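You operate a simulated robot arm through the tools that you are given. There is no shell and no other tool. Be economical: measure what you need, move in short steps, check, and stop when the job is done.

You are at the controls of a simulated robot arm. One attempt, no reset.

TASK
Shut the fresh line vent, empty both cups and open the fresh lever.
Fine: tip the cups into a drain funnel and put them back; vent shut before the lever opens. Set down upright: green cup, blue cup.

The check looks at the end state, three seconds after you hand in, the way a careful person would. Anything else that was tipped, shoved, dropped, spilled or broken makes it a failure.

THE ROBOT
A 6-joint arm with a two-finger gripper on a trunk, on a base that drives. Base frame: it is fixed to the floor where the robot stands at the start and does not move with it; the origin is under the middle of the robot, x ahead of it, y to its left, z up. Readings come in mm, rad, newtons and seconds.
With the tool pointing down near the work surface it reaches from about 100 to 700 mm from the robot's upright axis, wherever it stands. Its first joint turns from -2.897 to 2.897 rad. Places, roughly: air line gauge cock [600, 900, 1100]; air line lever [600, 700, 1200]; air line vent knob [500, 600, 1100]; drain funnel on the ledge [500, -100, 800]; fresh line gauge cock [600, 200, 1100]; fresh line lever [600, 100, 1300]; fresh line vent knob [500, 0, 1100]; sea line gauge cock [600, 1500, 1100]; sea line lever [600, 1400, 1200]; sea line vent knob [500, 1200, 1100]. Payload 2.45 kg.
The TCP is the grasp point between the finger pads, 26 mm short of the fingertips. In the tool frame z runs along the fingers and y along their closing line. Largest opening 96 mm; the body of the gripper starts 69 mm behind the TCP.
Orientation is told as [roll, pitch, yaw] about the base's x, y, z axes, in that order, counted from this pose: with the fingers straight down and closing along the base's y, the tool's x points along the base's -x, its y along +y and its z along -z.

THE INTERFACE
- The arm moves only by the tool arm_command. Its argument "series" is text: rows parted by semicolons, each of 7 numbers parted by spaces: the shift along the tool's x, y, z in mm, then the turn, a rotation vector about the tool's x, y, z in rad, then the gripper command, from -1 (fully open) to 1 (shut), values between in proportion. In form: dx dy dz wx wy wz gripper; .... A call has 1 to 12 rows; each row shifts and turns the commanded pose from where the row before left it, along the tool's axes as they then stand. Each row takes 0.2 s and may step no farther than 50 mm and 0.15 rad from the row before; otherwise, or with a gripper value out of range, the whole call is refused. Where a pose cannot be reached the arm comes as near as it can. A force on the tool above 40 N (or 10 N above the force at the start of the call, whichever is more), or a blocked arm, ends the call early, and 0.2 s more pass. The fingers move at their own pace and stop on an object; they squeeze with about 25 N. The grip force told is the motor's: it shows also when the fingers shut on nothing. Time passes only in rows, and 0.2 s behind the last, so rows that do not move let the fingers close. The reply holds the time, the measured pose of the TCP, the force on the tool along the base axes, the opening and the grip force, in the units named above and with some noise, with the torque about the TCP (base axes, N m) and any sound that the robot's microphone picked up, and new pictures: "show" is both (left out), scene, wrist or none.
- Cameras (640 x 400 px; columns grow to the right, rows downward): "scene" is now at [33.1, 176.5, 1158]; the picture's right is [0.20, -0.98, 0.00], its down [-0.20, -0.04, -0.98] and it looks along [0.96, 0.20, -0.20] (base axes); focal length 260 px, centre (320, 200). "wrist" rides on the gripper at [82, 3, -98] in the tool frame; the picture's right is [-0.04, 1.00, 0.00], its down [-0.73, -0.03, -0.68] and it looks along [-0.68, -0.03, 0.73] (tool axes); focal length 256 px, centre (320, 200). There is no depth. A picture from a camera that has moved, and an enlarged one, comes with that camera's place and axes in the base frame and with its lens.
- raise_lower(by): slides the trunk up (or, below 0, down) by that many mm; the arm and the scene camera ride with it, the base frame stays. It gives what a move gives, with no picture.
- base_move(legs): drives the robot by 1 to 6 legs, each [ahead, turn to the left] in mm and rad, along the robot's own axes; the way and the turn of a leg run together, so that a leg with both is an arc; at most 1500 mm and 3.142 rad a leg. The arm and the cameras ride along, it lands a little off, and it stops where it bumps. It gives what a move gives, and a new picture of the scene camera.
- turn_head(pan, tilt): turns the head with the scene camera to pan (to the left, within 2.705 rad either way) and tilt (down, from -0.506 to 1.204), counted from straight ahead of the robot. It gives what a move gives, and a new picture of the scene camera.
- inspect(camera, box): a new picture of the part [left, top, right, bottom] of that camera's present view, enlarged. No time passes.
- close_job(): hands the job in; it is judged then, once.

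Work in short steps. Places have to be worked out from the pictures, the camera data and where the tool is seen: move nearer, look again, correct. Check each grasp and each placing, and mend what went wrong. You have 120 turns and 260 pictures in all, those below and enlarged ones among them. Open the gripper and draw the arm clear of the work before you hand the job in, unless the task says otherwise; then end with one line.

The tools are called after "Emit:" as name(argument=value, ...) on one line, values as JSON. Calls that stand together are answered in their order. arm_command: Moves the arm, as the interface text tells. Its arguments: {"type":"object","properties":{"series":{"type":"string"},"show":{"type":"string","enum":["both","scene","wrist","none"]}},"required":["series"]} The other tools are called the same way: raise_lower (by) slides the trunk up or down; base_move (legs) drives the base; turn_head (pan, tilt) turns the head that bears the scene camera; inspect (camera, box) takes an enlarged picture of a part of a camera's view; close_job () hands the job in.

At the start:

```text
time: 0.0
eef_pos: [440.5, -90.1, 999.6]
tool_rot: [-0.002, 0.0, -0.001]
wrist_force: [-0.5, -0.8, -0.1]
torque: [-0.03, 0.01, -0.02]
gripper_width: 95.9
gripper_force: 0.0
trunk travel left (down, up): [-150.0, 0.0]
robot x, y, heading: [3.3, 1.2, 0.005]
head pan, tilt: [0.201, 0.204]
```

scene: 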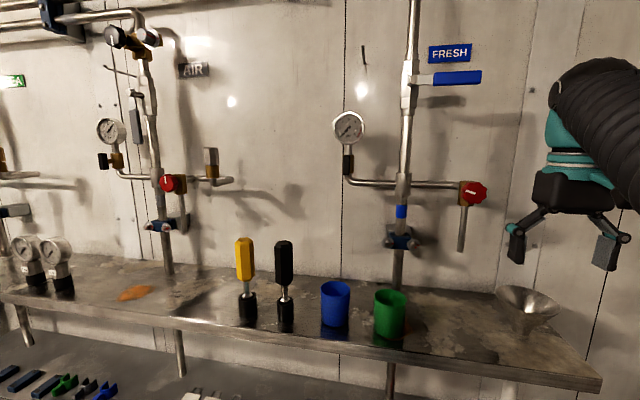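
wrist: 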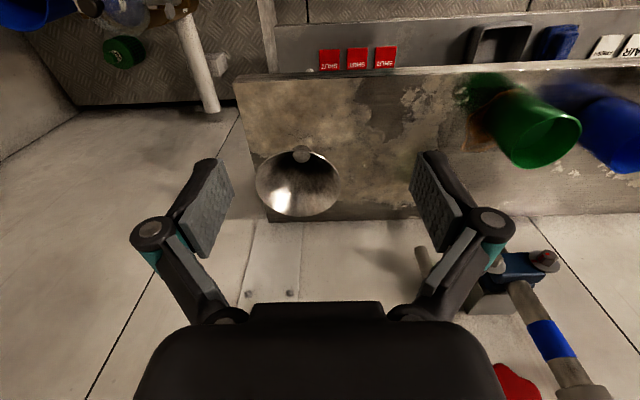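

The scene shows the fresh line with red vent knob, blue lever, two cups and a funnel. I enlarge the relevant parts first.

Emit:
inspect(camera="scene", box=[310, 20, 530, 160])

Emit:
inspect(camera="scene", box=[320, 150, 560, 300])

Emit:
inspect(camera="scene", box=[220, 220, 580, 400])

Emit:
inspect(camera="scene", box=[0, 0, 260, 180])

```text
2.86 times, centred on (420, 90) of scene
camera zoom: at [33.1, 176.5, 1158.0], right [0.2, -0.98, 0.0], down [-0.2, -0.04, -0.98], along [0.96, 0.2, -0.2], focal length 744 px, centre (34, 514)
```

zoom: 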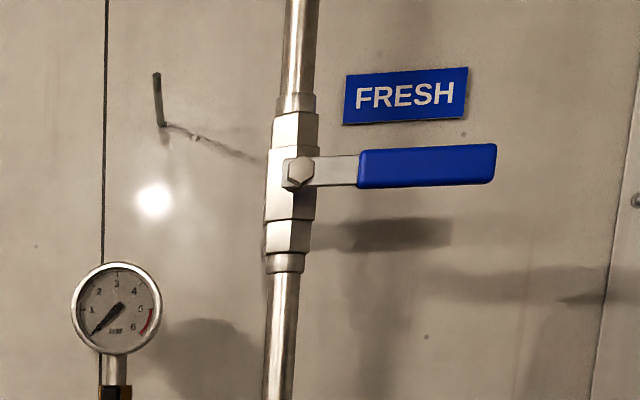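

```text
2.67 times, centred on (440, 225) of scene
camera zoom: at [33.1, 176.5, 1158.0], right [0.2, -0.98, 0.0], down [-0.2, -0.04, -0.98], along [0.96, 0.2, -0.2], focal length 694 px, centre (0, 133)
```

zoom: 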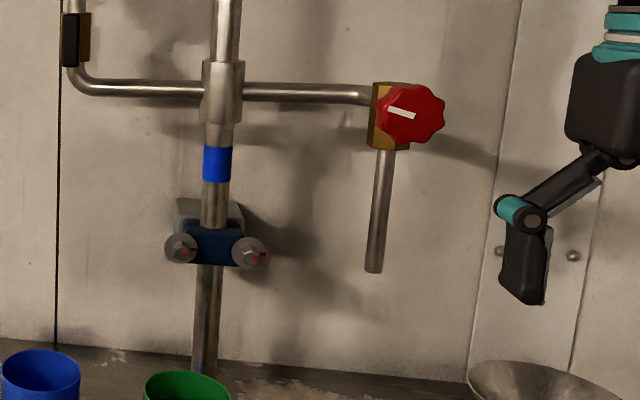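

```text
1.78 times, centred on (400, 310) of scene
camera zoom: at [33.1, 176.5, 1158.0], right [0.2, -0.98, 0.0], down [-0.2, -0.04, -0.98], along [0.96, 0.2, -0.2], focal length 463 px, centre (178, 4)
```

zoom: 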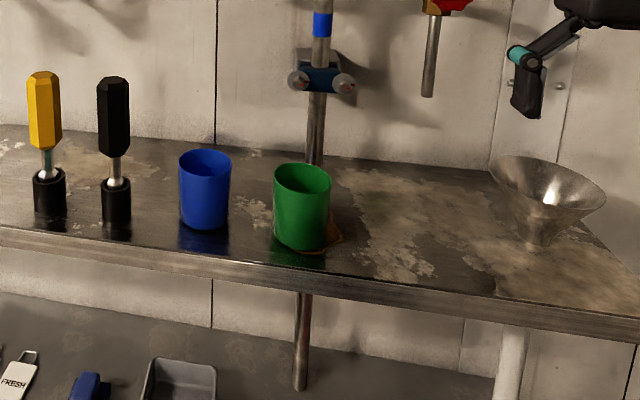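

```text
2.22 times, centred on (130, 90) of scene
camera zoom: at [33.1, 176.5, 1158.0], right [0.2, -0.98, 0.0], down [-0.2, -0.04, -0.98], along [0.96, 0.2, -0.2], focal length 578 px, centre (742, 444)
```

zoom: 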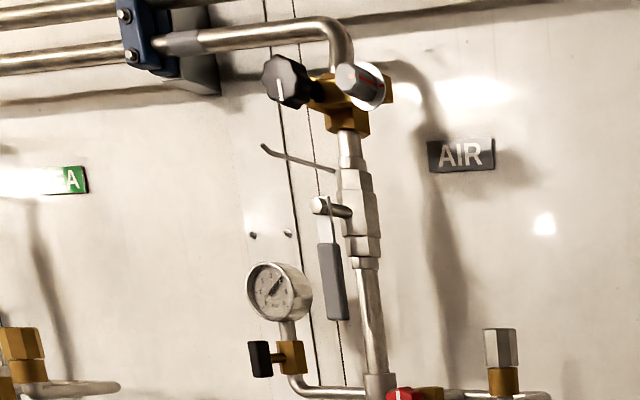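

The levers show fresh is crossways (shut). I compare the vent knobs on the other lines for the mark's meaning.

Emit:
inspect(camera="scene", box=[130, 140, 250, 240])

Emit:
inspect(camera="scene", box=[430, 165, 510, 215])

Emit:
inspect(camera="scene", box=[0, 340, 240, 400])

Emit:
turn_head(pan=0.9, tilt=0.1)

```text
4.00 times, centred on (190, 190) of scene
camera zoom: at [33.1, 176.5, 1158.0], right [0.2, -0.98, 0.0], down [-0.2, -0.04, -0.98], along [0.96, 0.2, -0.2], focal length 1041 px, centre (840, 240)
```

zoom: 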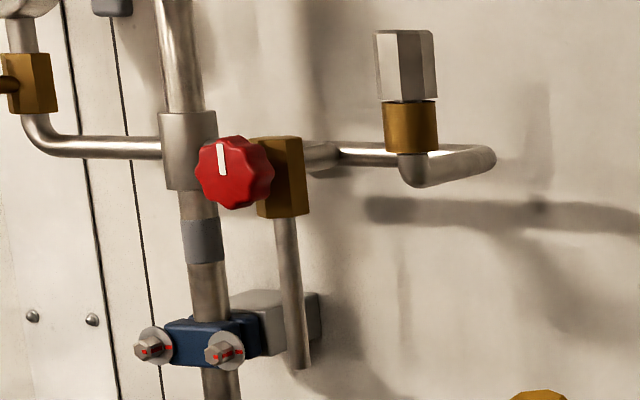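

```text
8.00 times, centred on (470, 190) of scene
camera zoom: at [33.1, 176.5, 1158.0], right [0.2, -0.98, 0.0], down [-0.2, -0.04, -0.98], along [0.96, 0.2, -0.2], focal length 2082 px, centre (-880, 280)
```

zoom: 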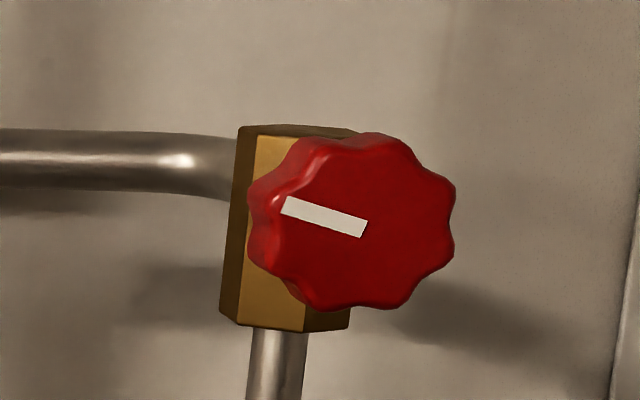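

```text
2.67 times, centred on (120, 370) of scene
camera zoom: at [33.1, 176.5, 1158.0], right [0.2, -0.98, 0.0], down [-0.2, -0.04, -0.98], along [0.96, 0.2, -0.2], focal length 694 px, centre (853, -253)
```

zoom: 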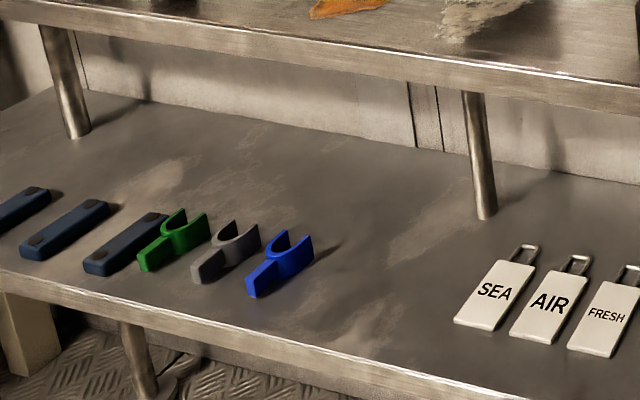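

```text
time: 1.1
eef_pos: [440.2, -90.1, 999.9]
tool_rot: [-0.004, 0.0, 0.001]
wrist_force: [0.6, 0.1, -0.3]
torque: [-0.02, -0.01, -0.01]
gripper_width: 95.9
gripper_force: 0.2
trunk travel left (down, up): [-150.0, 0.0]
robot x, y, heading: [0.7, -1.1, 0.001]
head pan, tilt: [0.901, 0.099]
camera scene: at [-1.0, 230.0, 1167.7], right [0.78, -0.62, 0.0], down [-0.06, -0.08, -0.99], along [0.62, 0.78, -0.1], focal length 260 px, centre (320, 200)
```

scene: 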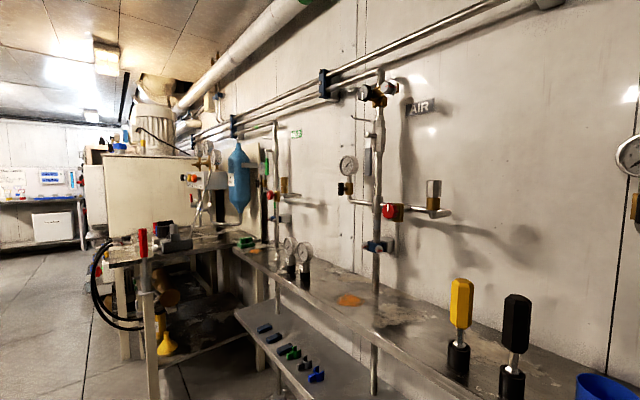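

The air vent mark points up; check the sea vent as well.

Emit:
inspect(camera="scene", box=[230, 110, 350, 250])

Emit:
inspect(camera="scene", box=[330, 70, 460, 270])

Emit:
turn_head(pan=-0.1, tilt=0.35)

```text
2.86 times, centred on (290, 180) of scene
camera zoom: at [-1.0, 230.0, 1167.7], right [0.78, -0.62, 0.0], down [-0.06, -0.08, -0.99], along [0.62, 0.78, -0.1], focal length 744 px, centre (406, 257)
```

zoom: 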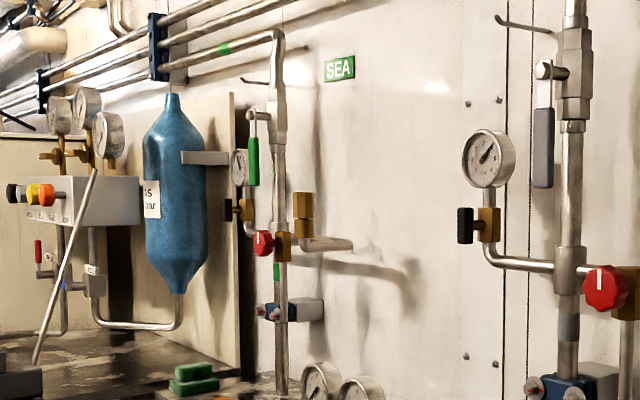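

```text
2.00 times, centred on (395, 170) of scene
camera zoom: at [-1.0, 230.0, 1167.7], right [0.78, -0.62, 0.0], down [-0.06, -0.08, -0.99], along [0.62, 0.78, -0.1], focal length 520 px, centre (170, 260)
```

zoom: 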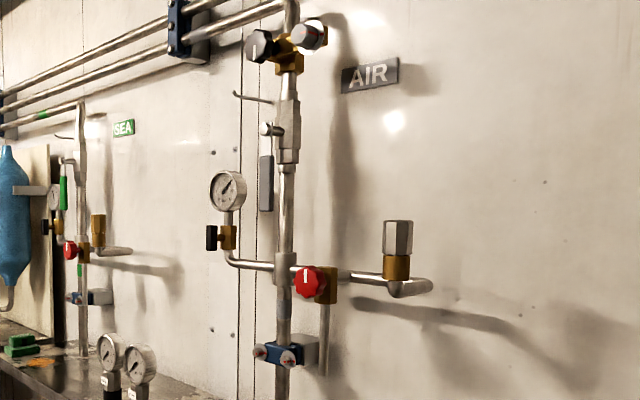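

```text
time: 2.3
eef_pos: [441.2, -89.1, 1000.3]
tool_rot: [-0.004, 0.0, -0.001]
wrist_force: [0.2, 0.4, 0.7]
torque: [-0.01, 0.0, -0.01]
gripper_width: 96.1
gripper_force: 0.0
trunk travel left (down, up): [-150.0, 0.0]
robot x, y, heading: [1.7, -2.1, -0.003]
head pan, tilt: [-0.099, 0.351]
camera scene: at [34.4, 148.8, 1144.4], right [-0.1, -1.0, 0.0], down [-0.34, 0.03, -0.94], along [0.93, -0.09, -0.34], focal length 260 px, centre (320, 200)
```

scene: 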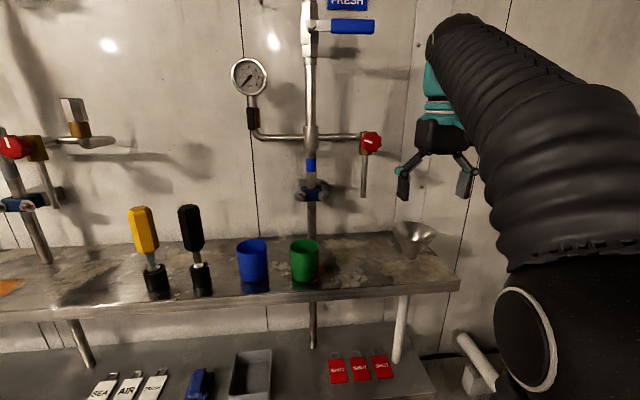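

Reference lines show vent mark up = shut and lever down = open. I back the tool off 100 mm from the wall and turn it about its axis by −π so that the wrist camera ends on top once it points ahead.

Emit:
arm_command(series="50 0 0 0 0 -0.15 0;50 0 0 0 0 -0.15 0;0 0 0 0 0 -0.15 0;0 0 0 0 0 -0.15 0;0 0 0 0 0 -0.15 0;0 0 0 0 0 -0.15 0;0 0 0 0 0 -0.15 0;0 0 0 0 0 -0.15 0;0 0 0 0 0 -0.15 0;0 0 0 0 0 -0.15 0;0 0 0 0 0 -0.15 0", show="none")

```text
time: 4.7
eef_pos: [340.6, -98.0, 999.2]
tool_rot: [-0.001, 0.002, 1.65]
wrist_force: [0.5, -0.3, 0.3]
torque: [-0.02, 0.03, 0.03]
gripper_width: 48.2
gripper_force: 0.0
trunk travel left (down, up): [-150.0, 0.0]
robot x, y, heading: [4.4, -1.5, -0.0]
head pan, tilt: [-0.099, 0.351]
```

Yaw +1.65 went smoothly; continue to π.

Emit:
arm_command(series="0 0 0 0 0 -0.15 0;0 0 0 0 0 -0.15 0;0 0 0 0 0 -0.15 0;0 0 0 0 0 -0.15 0;0 0 0 0 0 -0.15 0;0 0 0 0 0 -0.15 0;0 0 0 0 0 -0.15 0;0 0 0 0 0 -0.15 0;0 0 0 0 0 -0.15 0;0 0 0 0 0 -0.142 0", show="scene")

```text
time: 6.9
eef_pos: [351.0, 35.8, 997.8]
tool_rot: [0.006, 0.001, 3.137]
wrist_force: [0.3, -0.7, -0.4]
torque: [0.01, 0.02, 0.02]
gripper_width: 47.9
gripper_force: 0.0
out of reach, approached as far as the arm can: row 7, 8, 9, 10
trunk travel left (down, up): [-150.0, 0.0]
robot x, y, heading: [1.4, 4.0, -0.0]
head pan, tilt: [-0.099, 0.351]
camera scene: at [34.4, 148.6, 1144.4], right [-0.1, -1.0, 0.0], down [-0.34, 0.03, -0.94], along [0.93, -0.09, -0.34], focal length 260 px, centre (320, 200)
```

scene: 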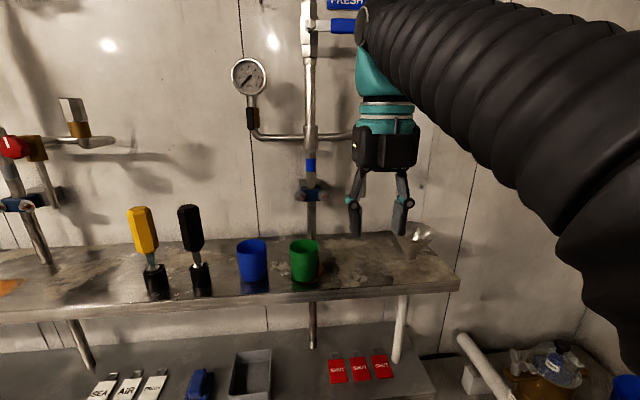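

The end joint hit its limit and the arm shifted sideways to y≈36, but yaw π is held. I try pitching the tool forward from here in steps.

Emit:
arm_command(series="0 0 0 0 0.15 0 0;0 0 0 0 0.15 0 0;0 0 0 0 0.15 0 0;0 0 0 0 0.15 0 0;0 0 0 0 0.15 0 0;0 0 0 0 0.15 0 0;0 0 0 0 0.15 0 0;0 0 0 0 0.15 0 0;0 0 0 0 0.15 0 0;0 0 0 0 0.15 0 0;0 0 0 0 0.0708 0 0")

```text
time: 9.3
eef_pos: [350.3, 35.9, 996.7]
tool_rot: [1.985, 1.569, -1.159]
wrist_force: [-0.3, -0.2, -0.1]
torque: [0.0, -0.02, -0.02]
gripper_width: 48.2
gripper_force: 0.0
trunk travel left (down, up): [-150.0, 0.0]
robot x, y, heading: [-3.0, 1.3, 0.003]
head pan, tilt: [-0.099, 0.351]
camera scene: at [34.3, 148.7, 1144.4], right [-0.1, -1.0, 0.0], down [-0.34, 0.03, -0.94], along [0.93, -0.09, -0.34], focal length 260 px, centre (320, 200)
camera wrist: at [251.9, 32.9, 1079.9], right [0.0, -1.0, -0.04], down [-0.68, 0.03, -0.73], along [0.73, 0.03, -0.68], focal length 256 px, centre (320, 200)
```

scene: 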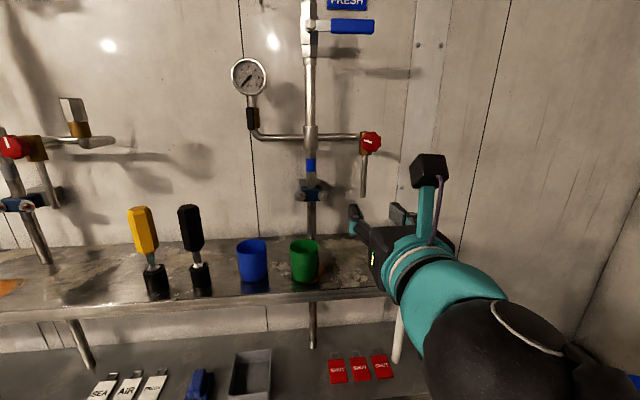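
wrist: 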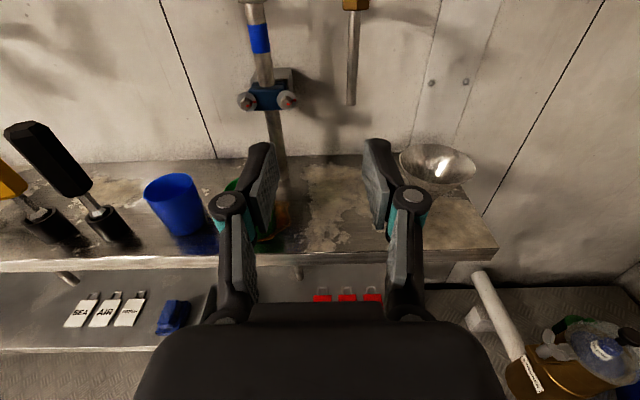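

The tool now points ahead with the camera on top. From two head views the knob is at about [510, 8, 1081]; I move in front of it at x=350 and look.

Emit:
arm_command(series="42 14 0 0 0 0 -1;42 14 0 0 0 0 -1;0 0 0 0 0 0 -1")

Emit:
turn_head(pan=-0.2, tilt=0.1)

```text
time: 10.1
eef_pos: [349.3, 8.7, 1083.1]
tool_rot: [1.871, 1.567, -1.273]
wrist_force: [0.2, -0.5, -0.1]
torque: [0.0, 0.0, -0.03]
gripper_width: 96.1
gripper_force: 0.0
trunk travel left (down, up): [-150.0, 0.0]
robot x, y, heading: [1.4, -1.1, 0.003]
head pan, tilt: [-0.099, 0.351]
camera scene: at [34.3, 148.7, 1144.4], right [-0.1, -1.0, 0.0], down [-0.34, 0.03, -0.94], along [0.93, -0.09, -0.34], focal length 260 px, centre (320, 200)
camera wrist: at [251.2, 5.0, 1165.2], right [0.0, -1.0, -0.04], down [-0.68, 0.03, -0.73], along [0.73, 0.02, -0.68], focal length 256 px, centre (320, 200)
```

scene: 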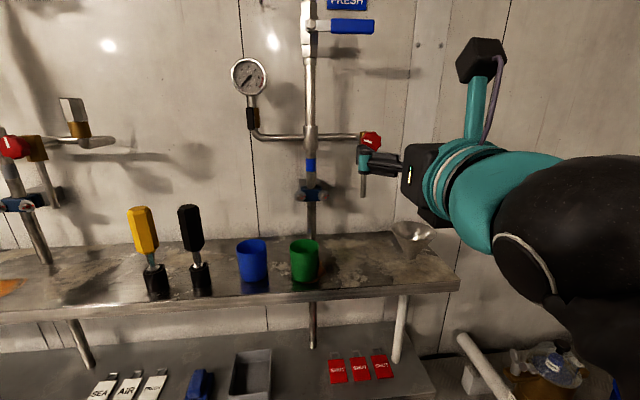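
wrist: 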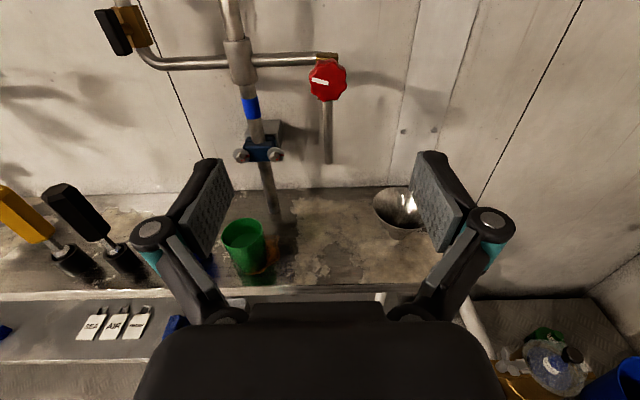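

```text
time: 10.9
eef_pos: [349.8, 9.0, 1081.2]
tool_rot: [1.505, 1.568, -1.637]
wrist_force: [-0.1, -0.4, 0.3]
torque: [0.01, -0.01, 0.0]
gripper_width: 95.9
gripper_force: 0.1
trunk travel left (down, up): [-150.0, 0.0]
robot x, y, heading: [1.7, -2.3, 0.002]
head pan, tilt: [-0.201, 0.099]
camera scene: at [31.8, 139.6, 1167.7], right [-0.2, -0.98, 0.0], down [-0.1, 0.02, -0.99], along [0.98, -0.2, -0.1], focal length 260 px, centre (320, 200)
```

scene: 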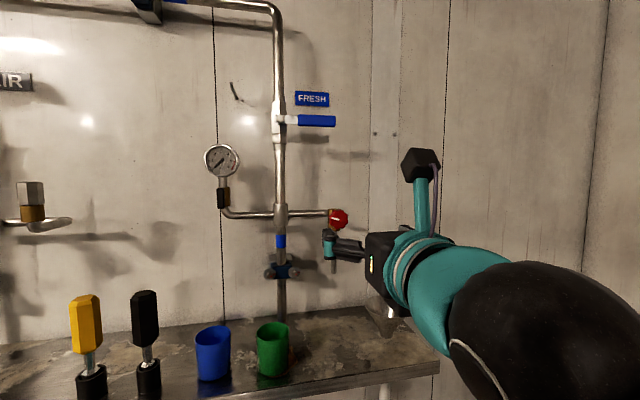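

Triangulation puts the knob near [515±15, 2, 1080]. I move 60 mm nearer with a small y correction and look again.

Emit:
arm_command(series="0 6 30 0 0 0 -1;0 0 30 0 0 0 -1;0 0 0 0 0 0 -1", show="both")

Emit:
inspect(camera="wrist", box=[220, 20, 420, 200])

Emit:
inspect(camera="scene", box=[260, 180, 420, 280])

```text
time: 11.7
eef_pos: [410.7, 3.6, 1082.1]
tool_rot: [1.696, 1.568, -1.446]
wrist_force: [0.1, 0.6, 0.2]
torque: [-0.02, 0.02, -0.01]
gripper_width: 96.2
gripper_force: 0.0
trunk travel left (down, up): [-150.0, 0.0]
robot x, y, heading: [-1.4, -1.0, -0.003]
head pan, tilt: [-0.201, 0.099]
camera scene: at [31.8, 139.6, 1167.8], right [-0.2, -0.98, 0.0], down [-0.1, 0.02, -1.0], along [0.98, -0.2, -0.1], focal length 260 px, centre (320, 200)
camera wrist: at [312.2, -0.6, 1164.8], right [0.0, -1.0, -0.04], down [-0.68, 0.03, -0.73], along [0.73, 0.02, -0.68], focal length 256 px, centre (320, 200)
```

scene: 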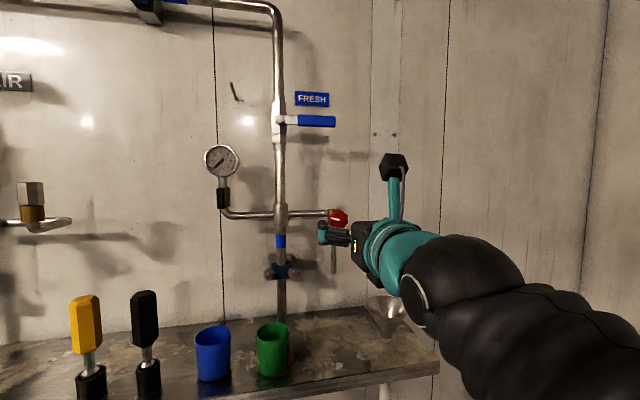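
wrist: 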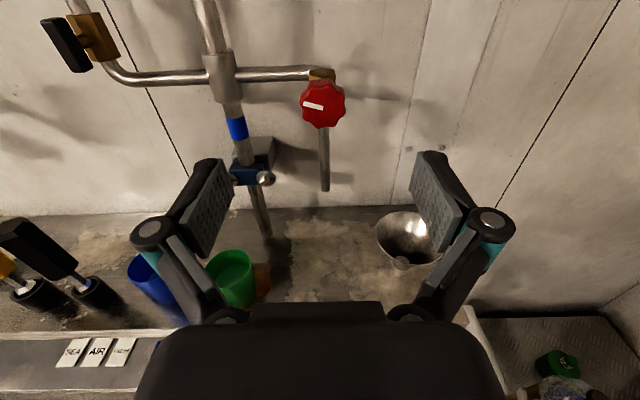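

```text
2.22 times, centred on (320, 110) of wrist
camera zoom: at [312.2, -0.6, 1164.8], right [0.0, -1.0, -0.04], down [-0.68, 0.03, -0.73], along [0.73, 0.02, -0.68], focal length 569 px, centre (320, 400)
```

zoom: 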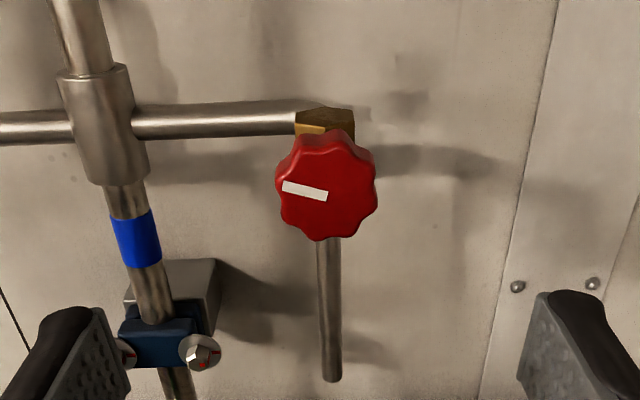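

```text
4.00 times, centred on (340, 230) of scene
camera zoom: at [31.8, 139.6, 1167.8], right [-0.2, -0.98, 0.0], down [-0.1, 0.02, -1.0], along [0.98, -0.2, -0.1], focal length 1041 px, centre (240, 80)
```

zoom: 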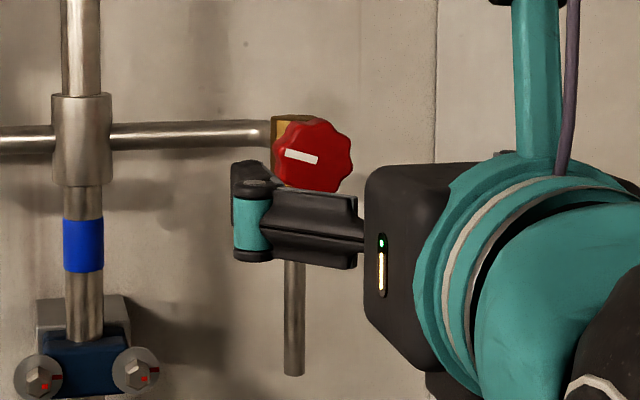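

Knob face is judged near [522, 0, 1078], about 42 mm wide. I advance to x≈475 (tips short of the face) and check alignment.

Emit:
arm_command(series="-4 3 35 0 0 0 -0.5;0 0 30 0 0 0 -0.5;0 0 0 0 0 0 -0.5", show="wrist")

Emit:
inspect(camera="scene", box=[280, 180, 400, 270])

```text
time: 12.5
eef_pos: [475.7, 0.7, 1079.0]
tool_rot: [1.85, 1.568, -1.297]
wrist_force: [0.1, -0.2, -0.1]
torque: [0.01, -0.02, 0.02]
gripper_width: 72.1
gripper_force: 0.1
trunk travel left (down, up): [-150.0, 0.0]
robot x, y, heading: [2.1, -0.9, 0.003]
head pan, tilt: [-0.201, 0.099]
camera wrist: at [377.5, -2.6, 1160.5], right [-0.01, -1.0, -0.04], down [-0.68, 0.03, -0.73], along [0.73, 0.02, -0.68], focal length 256 px, centre (320, 200)
```

wrist: 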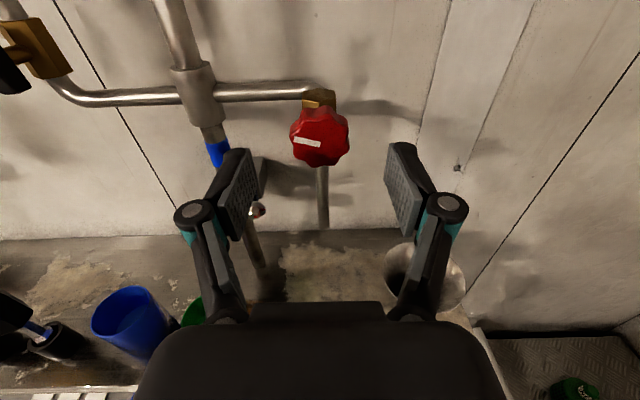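

```text
4.44 times, centred on (340, 225) of scene
camera zoom: at [31.8, 139.6, 1167.7], right [-0.2, -0.98, 0.0], down [-0.1, 0.02, -1.0], along [0.98, -0.2, -0.1], focal length 1157 px, centre (231, 89)
```

zoom: 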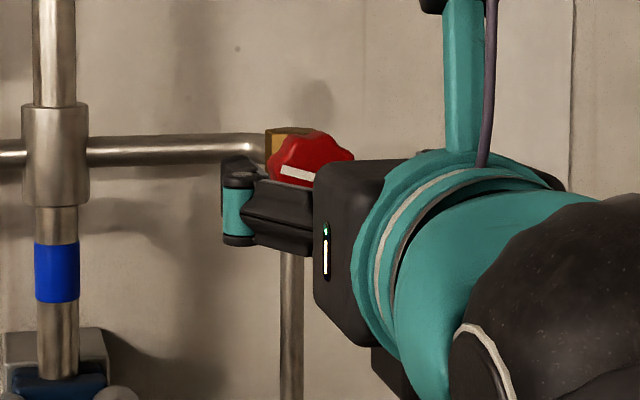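

Refined: knob face at [522, 0, 1075]. I lower 4 mm, advance to x≈513 (tips overlapping the knob by ~16 mm) and close.

Emit:
arm_command(series="-4 0 19 0 0 0 -0.5;0 0 19 0 0 0 -0.5;0 0 0 0 0 0 0.2;0 0 0 0 0 0 1;0 0 0 0 0 0 1", show="both")

```text
time: 13.7
eef_pos: [512.4, -0.1, 1074.2]
tool_rot: [1.855, 1.567, -1.291]
wrist_force: [-1.1, 1.1, 1.0]
torque: [0.04, 0.05, 0.01]
gripper_width: 37.1
gripper_force: 45.3
trunk travel left (down, up): [-150.0, 0.0]
robot x, y, heading: [0.5, -1.0, -0.001]
head pan, tilt: [-0.201, 0.099]
camera scene: at [31.7, 139.7, 1167.8], right [-0.2, -0.98, 0.0], down [-0.1, 0.02, -1.0], along [0.98, -0.2, -0.1], focal length 260 px, centre (320, 200)
camera wrist: at [415.1, -2.9, 1156.6], right [0.0, -1.0, -0.04], down [-0.68, 0.03, -0.73], along [0.73, 0.02, -0.68], focal length 256 px, centre (320, 200)
```

scene: 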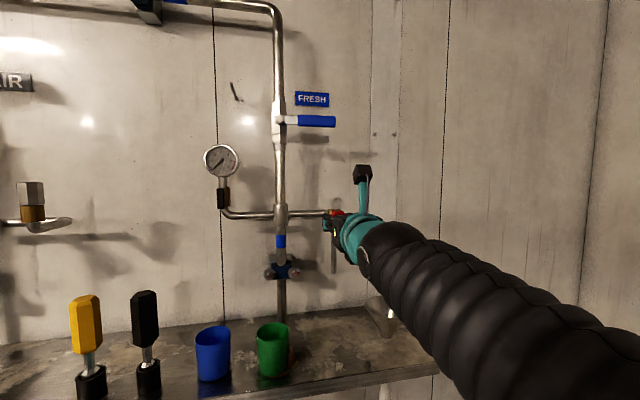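
wrist: 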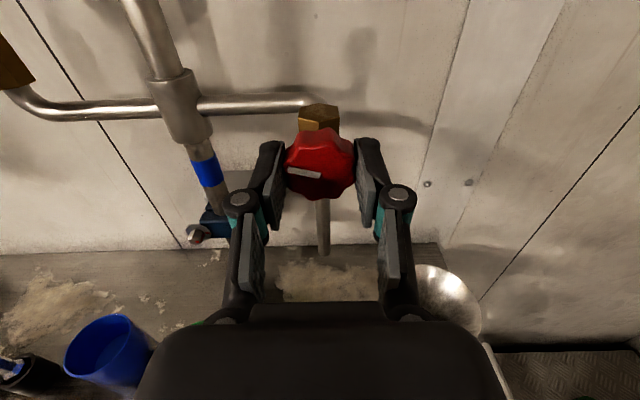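

Firm grip centred on the knob. I turn clockwise 0.75 rad (positive about tool z) and check.

Emit:
arm_command(series="0 0 0 0 0 0.15 1;0 0 0 0 0 0.15 1;0 0 0 0 0 0.15 1;0 0 0 0 0 0.15 1;0 0 0 0 0 0.15 1", show="wrist")

```text
time: 14.9
eef_pos: [513.4, 0.2, 1073.3]
tool_rot: [-1.572, 0.823, 1.571]
wrist_force: [1.8, 11.5, 7.4]
torque: [0.02, 0.47, 0.83]
gripper_width: 37.1
gripper_force: 45.4
trunk travel left (down, up): [-150.0, 0.0]
robot x, y, heading: [-0.6, -1.1, -0.001]
head pan, tilt: [-0.201, 0.099]
camera wrist: at [415.2, -57.8, 1132.7], right [0.0, -0.7, -0.71], down [-0.68, 0.52, -0.52], along [0.73, 0.48, -0.48], focal length 256 px, centre (320, 200)
```

wrist: 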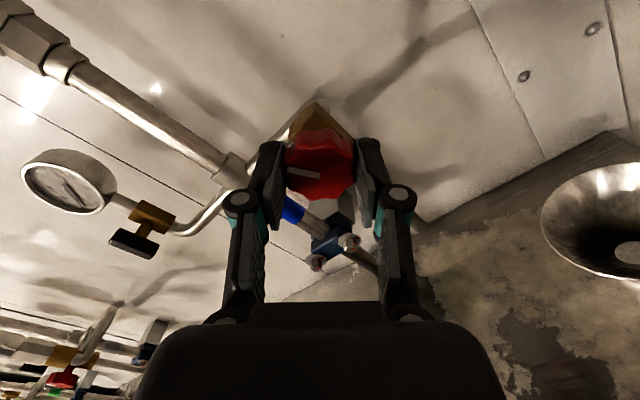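

The knob turns along with the gripper. I shift ~1 mm to relieve the side force and turn another 0.75 rad.

Emit:
arm_command(series="0 -1.2 0 0 0 0.15 1;0 0 0 0 0 0.15 1;0 0 0 0 0 0.15 1;0 0 0 0 0 0.15 1;0 0 0 0 0 0.15 1", show="wrist")

Emit:
inspect(camera="scene", box=[280, 180, 400, 270])

```text
time: 16.1
eef_pos: [513.7, -0.2, 1075.3]
tool_rot: [-1.571, 0.074, 1.567]
wrist_force: [3.0, 2.5, 7.2]
torque: [-0.74, -0.22, -0.13]
gripper_width: 37.4
gripper_force: 44.3
trunk travel left (down, up): [-150.0, 0.0]
robot x, y, heading: [3.0, -1.8, -0.002]
head pan, tilt: [-0.201, 0.099]
camera wrist: at [415.0, -82.1, 1078.5], right [0.0, -0.03, -1.0], down [-0.68, 0.74, -0.02], along [0.74, 0.68, -0.02], focal length 256 px, centre (320, 200)
```

wrist: 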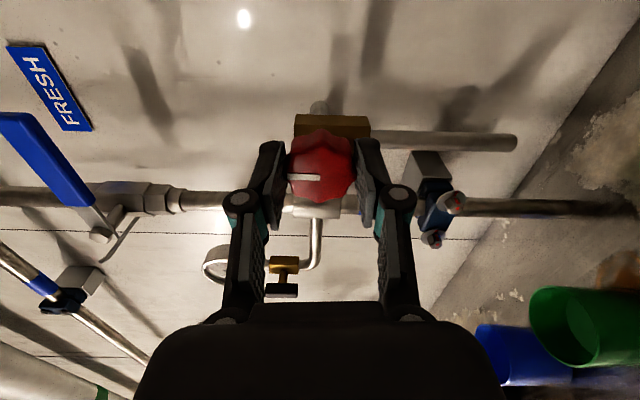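

```text
4.44 times, centred on (340, 225) of scene
camera zoom: at [31.9, 140.0, 1167.7], right [-0.2, -0.98, 0.0], down [-0.1, 0.02, -1.0], along [0.97, -0.2, -0.1], focal length 1157 px, centre (231, 89)
```

zoom: 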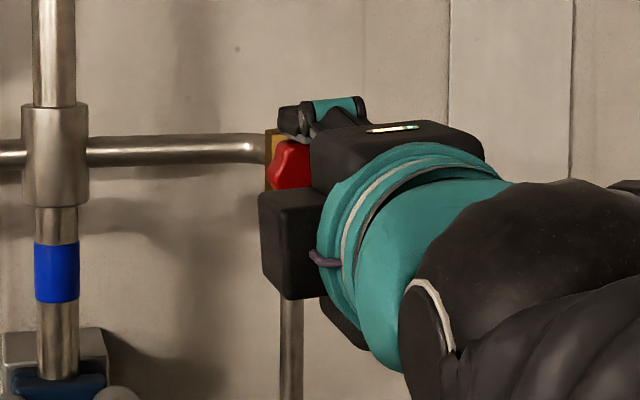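

Torque of −0.74 Nm and the mark slipping a little in the grip suggest the stop, with the mark now pointing up. A last small turn of 0.08, then release and back off to look.

Emit:
arm_command(series="0 0 0 0 0 0.08 1;0 0 0 0 0 0 1", show="none")

Emit:
arm_command(series="0 0 0 0 0 0 -0.3;0 0 0 0 0 0 -0.3;0 0 0 0 0 0 -0.3;0 0 -40 0 0 0 -0.3;0 0 -40 0 0 0 -0.3;0 0 -40 0 0 0 -0.3", show="both")

Emit:
inspect(camera="scene", box=[300, 190, 380, 240])

Emit:
inspect(camera="wrist", box=[220, 50, 420, 180])

```text
time: 16.7
eef_pos: [513.0, 0.5, 1074.1]
tool_rot: [-1.571, -0.006, 1.568]
wrist_force: [1.8, 1.8, 9.8]
torque: [-0.55, -0.17, -0.27]
gripper_width: 37.2
gripper_force: 45.0
trunk travel left (down, up): [-150.0, 0.0]
robot x, y, heading: [-1.5, -4.2, -0.002]
head pan, tilt: [-0.201, 0.099]
```

```text
time: 18.1
eef_pos: [392.9, 1.1, 1074.8]
tool_rot: [-1.569, -0.006, 1.57]
wrist_force: [1.9, 0.7, -0.3]
torque: [0.0, -0.04, 0.0]
gripper_width: 62.4
gripper_force: 0.0
trunk travel left (down, up): [-150.0, 0.0]
robot x, y, heading: [-0.5, -0.1, 0.0]
head pan, tilt: [-0.201, 0.099]
camera scene: at [32.4, 139.7, 1167.8], right [-0.2, -0.98, 0.0], down [-0.1, 0.02, -0.99], along [0.97, -0.2, -0.1], focal length 260 px, centre (320, 200)
camera wrist: at [294.8, -81.5, 1071.3], right [0.0, 0.05, -1.0], down [-0.68, 0.73, 0.03], along [0.74, 0.68, 0.03], focal length 256 px, centre (320, 200)
```

scene: 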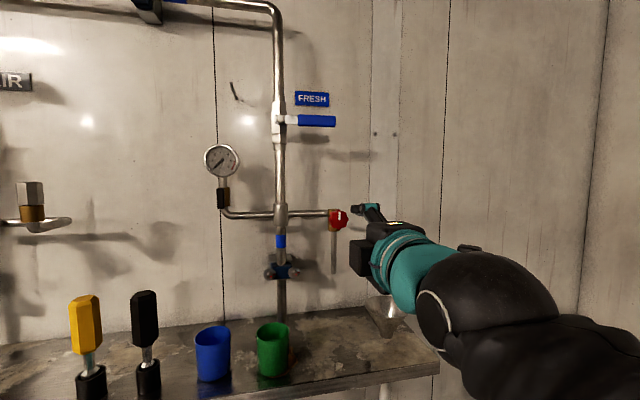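
wrist: 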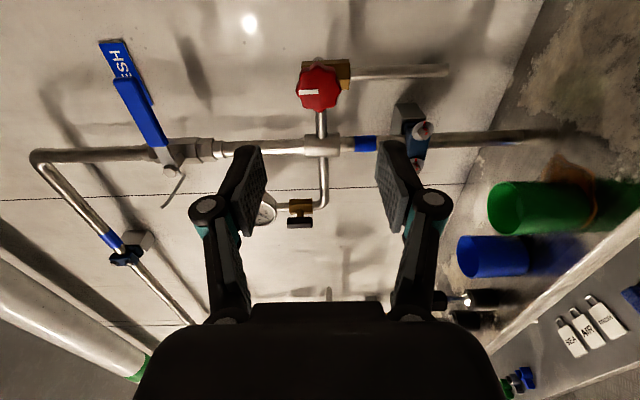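

```text
8.00 times, centred on (340, 215) of scene
camera zoom: at [32.4, 139.7, 1167.8], right [-0.2, -0.98, 0.0], down [-0.1, 0.02, -0.99], along [0.97, -0.2, -0.1], focal length 2082 px, centre (160, 80)
```

zoom: 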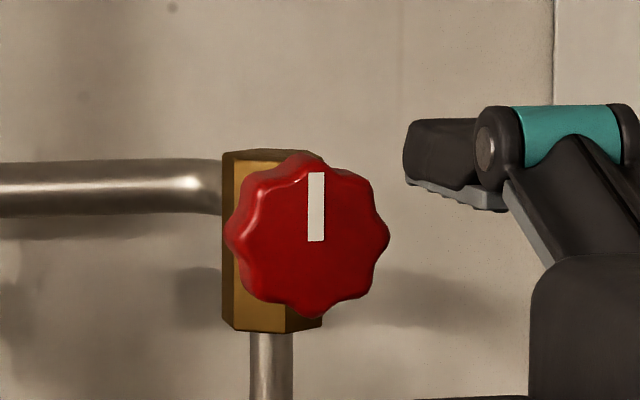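

```text
3.08 times, centred on (320, 115) of wrist
camera zoom: at [294.8, -81.5, 1071.3], right [0.0, 0.05, -1.0], down [-0.68, 0.73, 0.03], along [0.74, 0.68, 0.03], focal length 788 px, centre (320, 462)
```

zoom: 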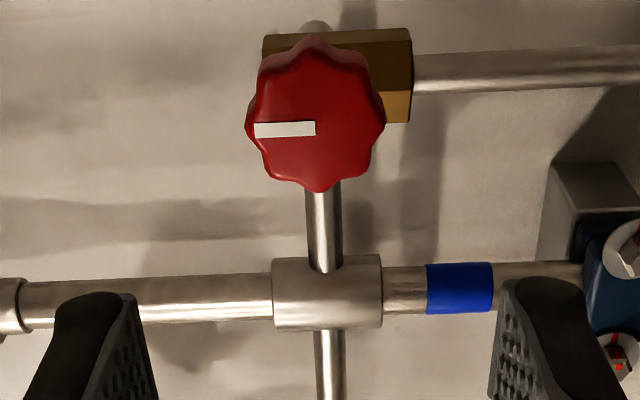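

Vent is shut, mark exactly up. Now roll the tool back (camera on top) while drawing back to x≈350.

Emit:
arm_command(series="0 0 -15 0 0 -0.145 0;0 0 -15 0 0 -0.145 0;0 0 -15 0 0 -0.145 0;0 0 0 0 0 -0.145 0;0 0 0 0 0 -0.145 0;0 0 0 0 0 -0.145 0;0 0 0 0 0 -0.145 0;0 0 0 0 0 -0.145 0;0 0 0 0 0 -0.145 0;0 0 0 0 0 -0.145 0;0 0 0 0 0 -0.125 0", show="none")

Emit:
turn_head(pan=-0.1, tilt=0.5)

```text
time: 20.5
eef_pos: [348.0, 1.9, 1073.5]
tool_rot: [1.44, 1.569, -1.705]
wrist_force: [0.8, 0.4, -0.4]
torque: [-0.02, 0.02, 0.0]
gripper_width: 48.0
gripper_force: 0.1
trunk travel left (down, up): [-150.0, 0.0]
robot x, y, heading: [0.5, -0.8, 0.001]
head pan, tilt: [-0.201, 0.099]
```

```text
time: 21.4
eef_pos: [347.8, 1.9, 1074.3]
tool_rot: [-1.535, 1.569, 1.601]
wrist_force: [-0.7, 0.3, 0.0]
torque: [-0.01, -0.02, 0.02]
gripper_width: 48.1
gripper_force: 0.1
trunk travel left (down, up): [-150.0, 0.0]
robot x, y, heading: [-0.5, 2.5, -0.001]
head pan, tilt: [-0.099, 0.499]
camera scene: at [32.2, 149.0, 1130.8], right [-0.1, -0.99, 0.0], down [-0.48, 0.05, -0.88], along [0.87, -0.09, -0.48], focal length 260 px, centre (320, 200)
```

scene: 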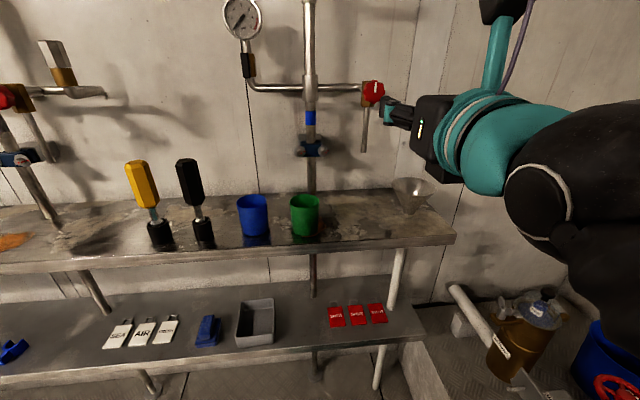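

Move toward the cups: TCP to about [330, 110, 960] for a wrist-camera look from above.

Emit:
arm_command(series="-28.5 -27 -4.5 0 0 0 -1;-28.5 -27 -4.5 0 0 0 -1;-28.5 -27 -4.5 0 0 0 -1;-28.5 -27 -4.5 0 0 0 -1;0 0 0 0 0 0 -1", show="both")

```text
time: 22.6
eef_pos: [330.0, 108.5, 959.8]
tool_rot: [-1.932, 1.57, 1.207]
wrist_force: [-0.5, 1.0, -0.5]
torque: [0.03, 0.02, 0.06]
gripper_width: 96.0
gripper_force: 0.0
trunk travel left (down, up): [-150.0, 0.0]
robot x, y, heading: [2.1, -0.8, -0.001]
head pan, tilt: [-0.099, 0.499]
camera scene: at [32.2, 149.0, 1130.7], right [-0.1, -0.99, 0.0], down [-0.48, 0.05, -0.88], along [0.87, -0.09, -0.48], focal length 260 px, centre (320, 200)
camera wrist: at [231.9, 105.2, 1043.1], right [0.0, -1.0, -0.04], down [-0.68, 0.03, -0.73], along [0.73, 0.03, -0.68], focal length 256 px, centre (320, 200)
```

scene: 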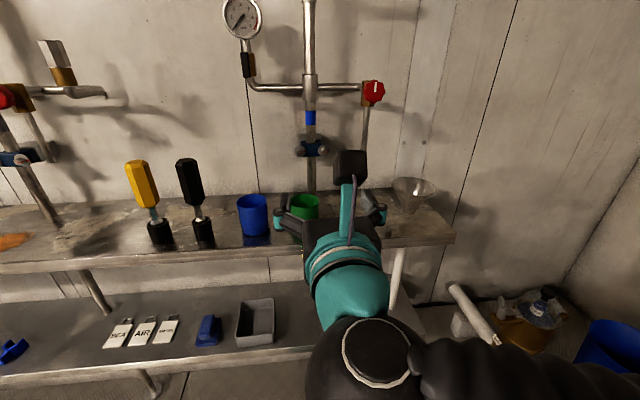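
wrist: 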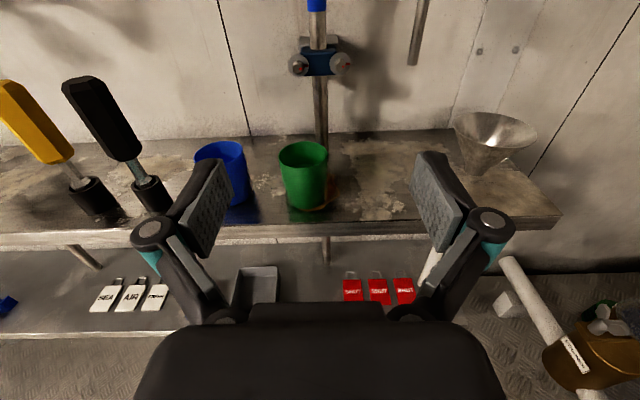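

Green cup is near [492, 133] with rim z≈873, base ≈804, ~60 mm wide; ledge front edge x≈449. I go to [390, 133, 848] with a partial opening of ~78 mm.

Emit:
arm_command(series="-37 -8.2 20 0 0 0 -0.62;-37 -8.2 20 0 0 0 -0.62;-37 -8.2 20 0 0 0 -0.62;0 0 0 0 0 0 -0.62", show="both")

```text
time: 23.6
eef_pos: [396.5, 141.3, 862.7]
tool_rot: [-0.412, 1.566, 2.726]
wrist_force: [0.3, 0.1, 0.4]
torque: [0.01, 0.01, 0.01]
gripper_width: 77.9
gripper_force: 0.0
out of reach, approached as far as the arm can: row 3
trunk travel left (down, up): [-150.0, 0.0]
robot x, y, heading: [3.9, 0.8, 0.001]
head pan, tilt: [-0.099, 0.499]
camera scene: at [32.2, 149.0, 1130.7], right [-0.1, -1.0, 0.0], down [-0.48, 0.05, -0.88], along [0.87, -0.09, -0.48], focal length 260 px, centre (320, 200)
camera wrist: at [298.2, 137.2, 944.8], right [0.0, -1.0, -0.04], down [-0.68, 0.03, -0.73], along [0.73, 0.03, -0.68], focal length 256 px, centre (320, 200)
```

scene: 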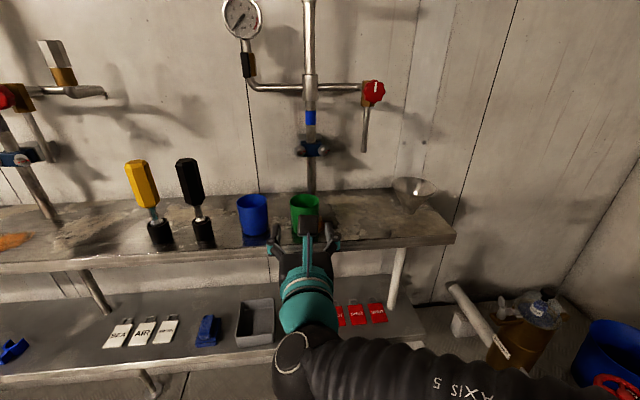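
wrist: 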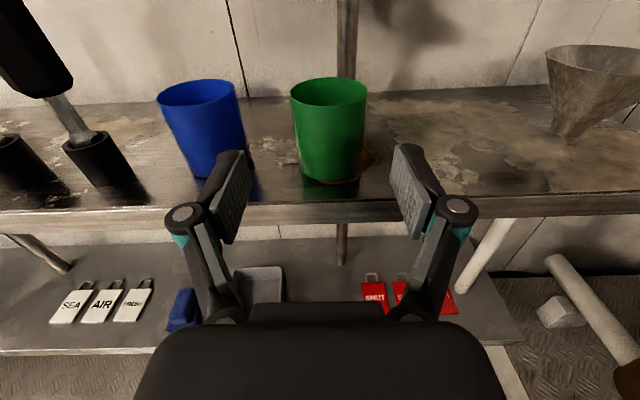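

Arm is at its low limit; I raise the tool 100 mm and then lower the trunk 120 mm to gain reach.

Emit:
arm_command(series="50 0 -15 0 0 0 -0.62;50 0 -15 0 0 0 -0.62;0 0 0 0 0 0 -0.62", show="none")

Emit:
raise_lower(by=-120)

```text
refused: row 1 steps farther than a row can; nothing moved
```

```text
time: 25.1
eef_pos: [395.9, 141.4, 742.5]
tool_rot: [-0.345, 1.567, 2.794]
wrist_force: [0.1, 0.0, -0.5]
torque: [0.0, 0.01, 0.01]
gripper_width: 77.8
gripper_force: 0.1
trunk travel left (down, up): [-30.0, 120.0]
robot x, y, heading: [-0.3, -1.7, -0.005]
head pan, tilt: [-0.099, 0.499]
```

The raise was refused (diagonal too long), but the lowered tool sits free in front of the ledge with no force. I lift it straight up by 103 mm in place and drawn back slightly.

Emit:
arm_command(series="10 0 -15 0 0 0 -0.62;45 0 0 0 0 0 -0.62;48 0 0 0 0 0 -0.62;0 0 0 0 0 0 -0.62", show="both")

```text
time: 26.1
eef_pos: [382.8, 140.3, 846.3]
tool_rot: [-0.235, 1.566, 2.905]
wrist_force: [0.0, -0.5, -0.1]
torque: [0.03, 0.01, 0.02]
gripper_width: 77.6
gripper_force: 0.1
trunk travel left (down, up): [-30.0, 120.0]
robot x, y, heading: [-1.9, 2.0, -0.001]
head pan, tilt: [-0.099, 0.499]
camera scene: at [32.2, 149.0, 1010.7], right [-0.1, -1.0, 0.0], down [-0.48, 0.05, -0.88], along [0.87, -0.09, -0.48], focal length 260 px, centre (320, 200)
camera wrist: at [284.2, 137.2, 928.4], right [0.0, -1.0, -0.04], down [-0.68, 0.03, -0.73], along [0.73, 0.03, -0.68], focal length 256 px, centre (320, 200)
```

scene: 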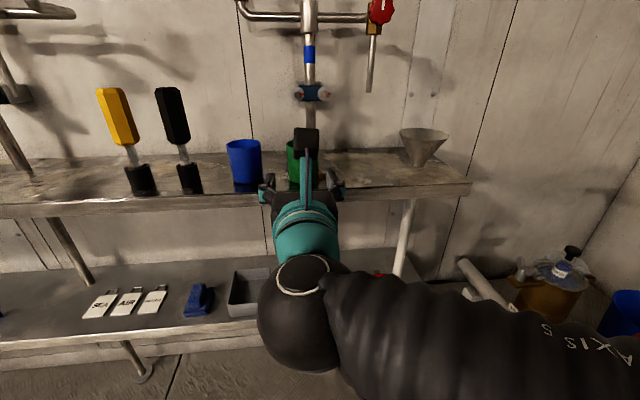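
wrist: 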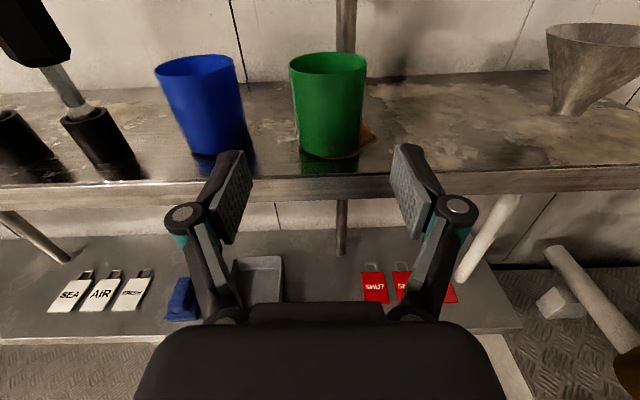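

Green cup centre refined to [496, 134], rim 871, ledge ≈797. I align y and advance to x≈430 for a check.

Emit:
arm_command(series="-3 6 25 0 0 0 -0.75;0 0 22 0 0 0 -0.75;0 0 0 0 0 0 -0.75", show="wrist")

```text
time: 26.9
eef_pos: [428.2, 134.3, 842.7]
tool_rot: [-0.491, 1.57, 2.645]
wrist_force: [0.4, 0.1, -0.2]
torque: [0.0, 0.03, 0.01]
gripper_width: 84.1
gripper_force: 0.0
trunk travel left (down, up): [-30.0, 120.0]
robot x, y, heading: [-0.8, -0.7, -0.003]
head pan, tilt: [-0.099, 0.499]
camera wrist: at [331.0, 130.7, 925.3], right [0.0, -1.0, -0.04], down [-0.68, 0.03, -0.73], along [0.73, 0.03, -0.68], focal length 256 px, centre (320, 200)
```

wrist: 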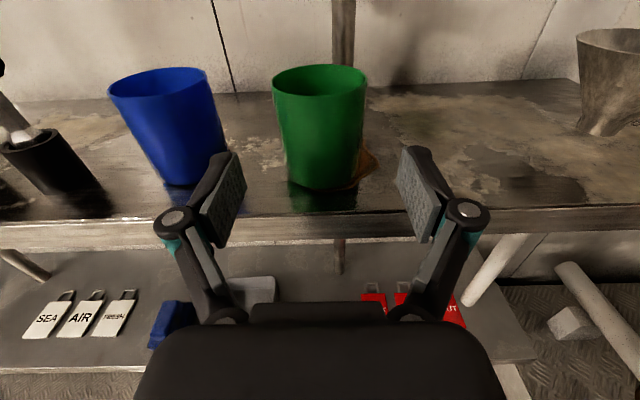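

Centred on the cup. Advance 65 mm to x≈493 and check before closing.

Emit:
arm_command(series="0 0 22 0 0 0 -0.75;0 0 22 0 0 0 -0.75;0 0 21 0 0 0 -0.75", show="wrist")

```text
time: 27.7
eef_pos: [494.0, 134.4, 842.8]
tool_rot: [-0.313, 1.566, 2.827]
wrist_force: [-0.9, 0.3, 0.0]
torque: [0.01, 0.0, 0.03]
gripper_width: 83.9
gripper_force: 0.1
trunk travel left (down, up): [-30.0, 120.0]
robot x, y, heading: [1.3, -0.3, -0.002]
head pan, tilt: [-0.099, 0.499]
camera wrist: at [396.2, 131.0, 924.6], right [0.0, -1.0, -0.04], down [-0.68, 0.03, -0.73], along [0.73, 0.03, -0.68], focal length 256 px, centre (320, 200)
```

wrist: 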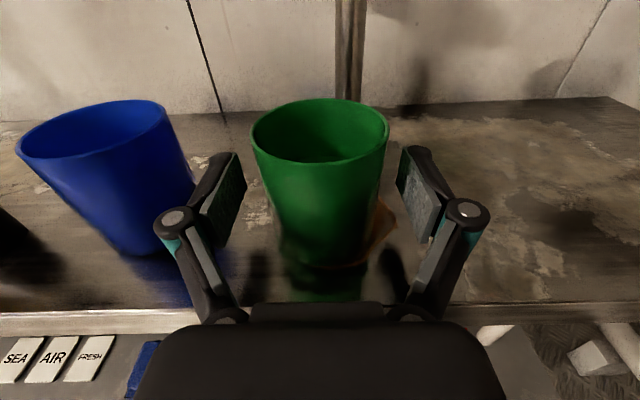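

Cup sits between the pads, no contact. Close on it.

Emit:
arm_command(series="0 0 0 0 0 0 -0.4;0 0 0 0 0 0 -0.25;0 0 0 0 0 0 1;0 0 0 0 0 0 1", show="wrist")

```text
time: 28.7
eef_pos: [495.0, 133.8, 842.0]
tool_rot: [-0.326, 1.567, 2.813]
wrist_force: [-0.9, 0.3, 0.1]
torque: [0.03, 0.02, -0.01]
gripper_width: 59.8
gripper_force: 24.8
trunk travel left (down, up): [-30.0, 120.0]
robot x, y, heading: [-1.4, 1.1, -0.001]
head pan, tilt: [-0.099, 0.499]
camera wrist: at [396.0, 131.1, 924.7], right [0.0, -1.0, -0.04], down [-0.68, 0.03, -0.73], along [0.73, 0.03, -0.68], focal length 256 px, centre (320, 200)
```

wrist: 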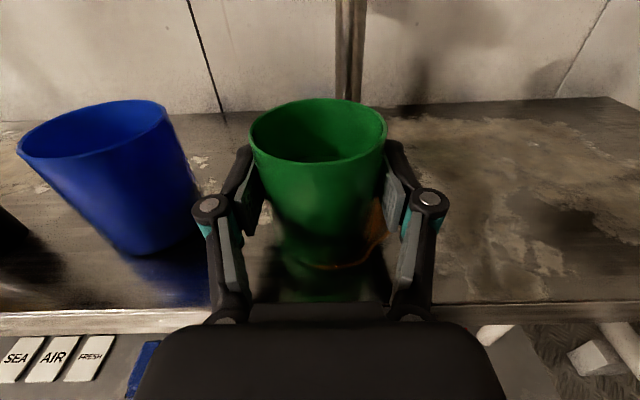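

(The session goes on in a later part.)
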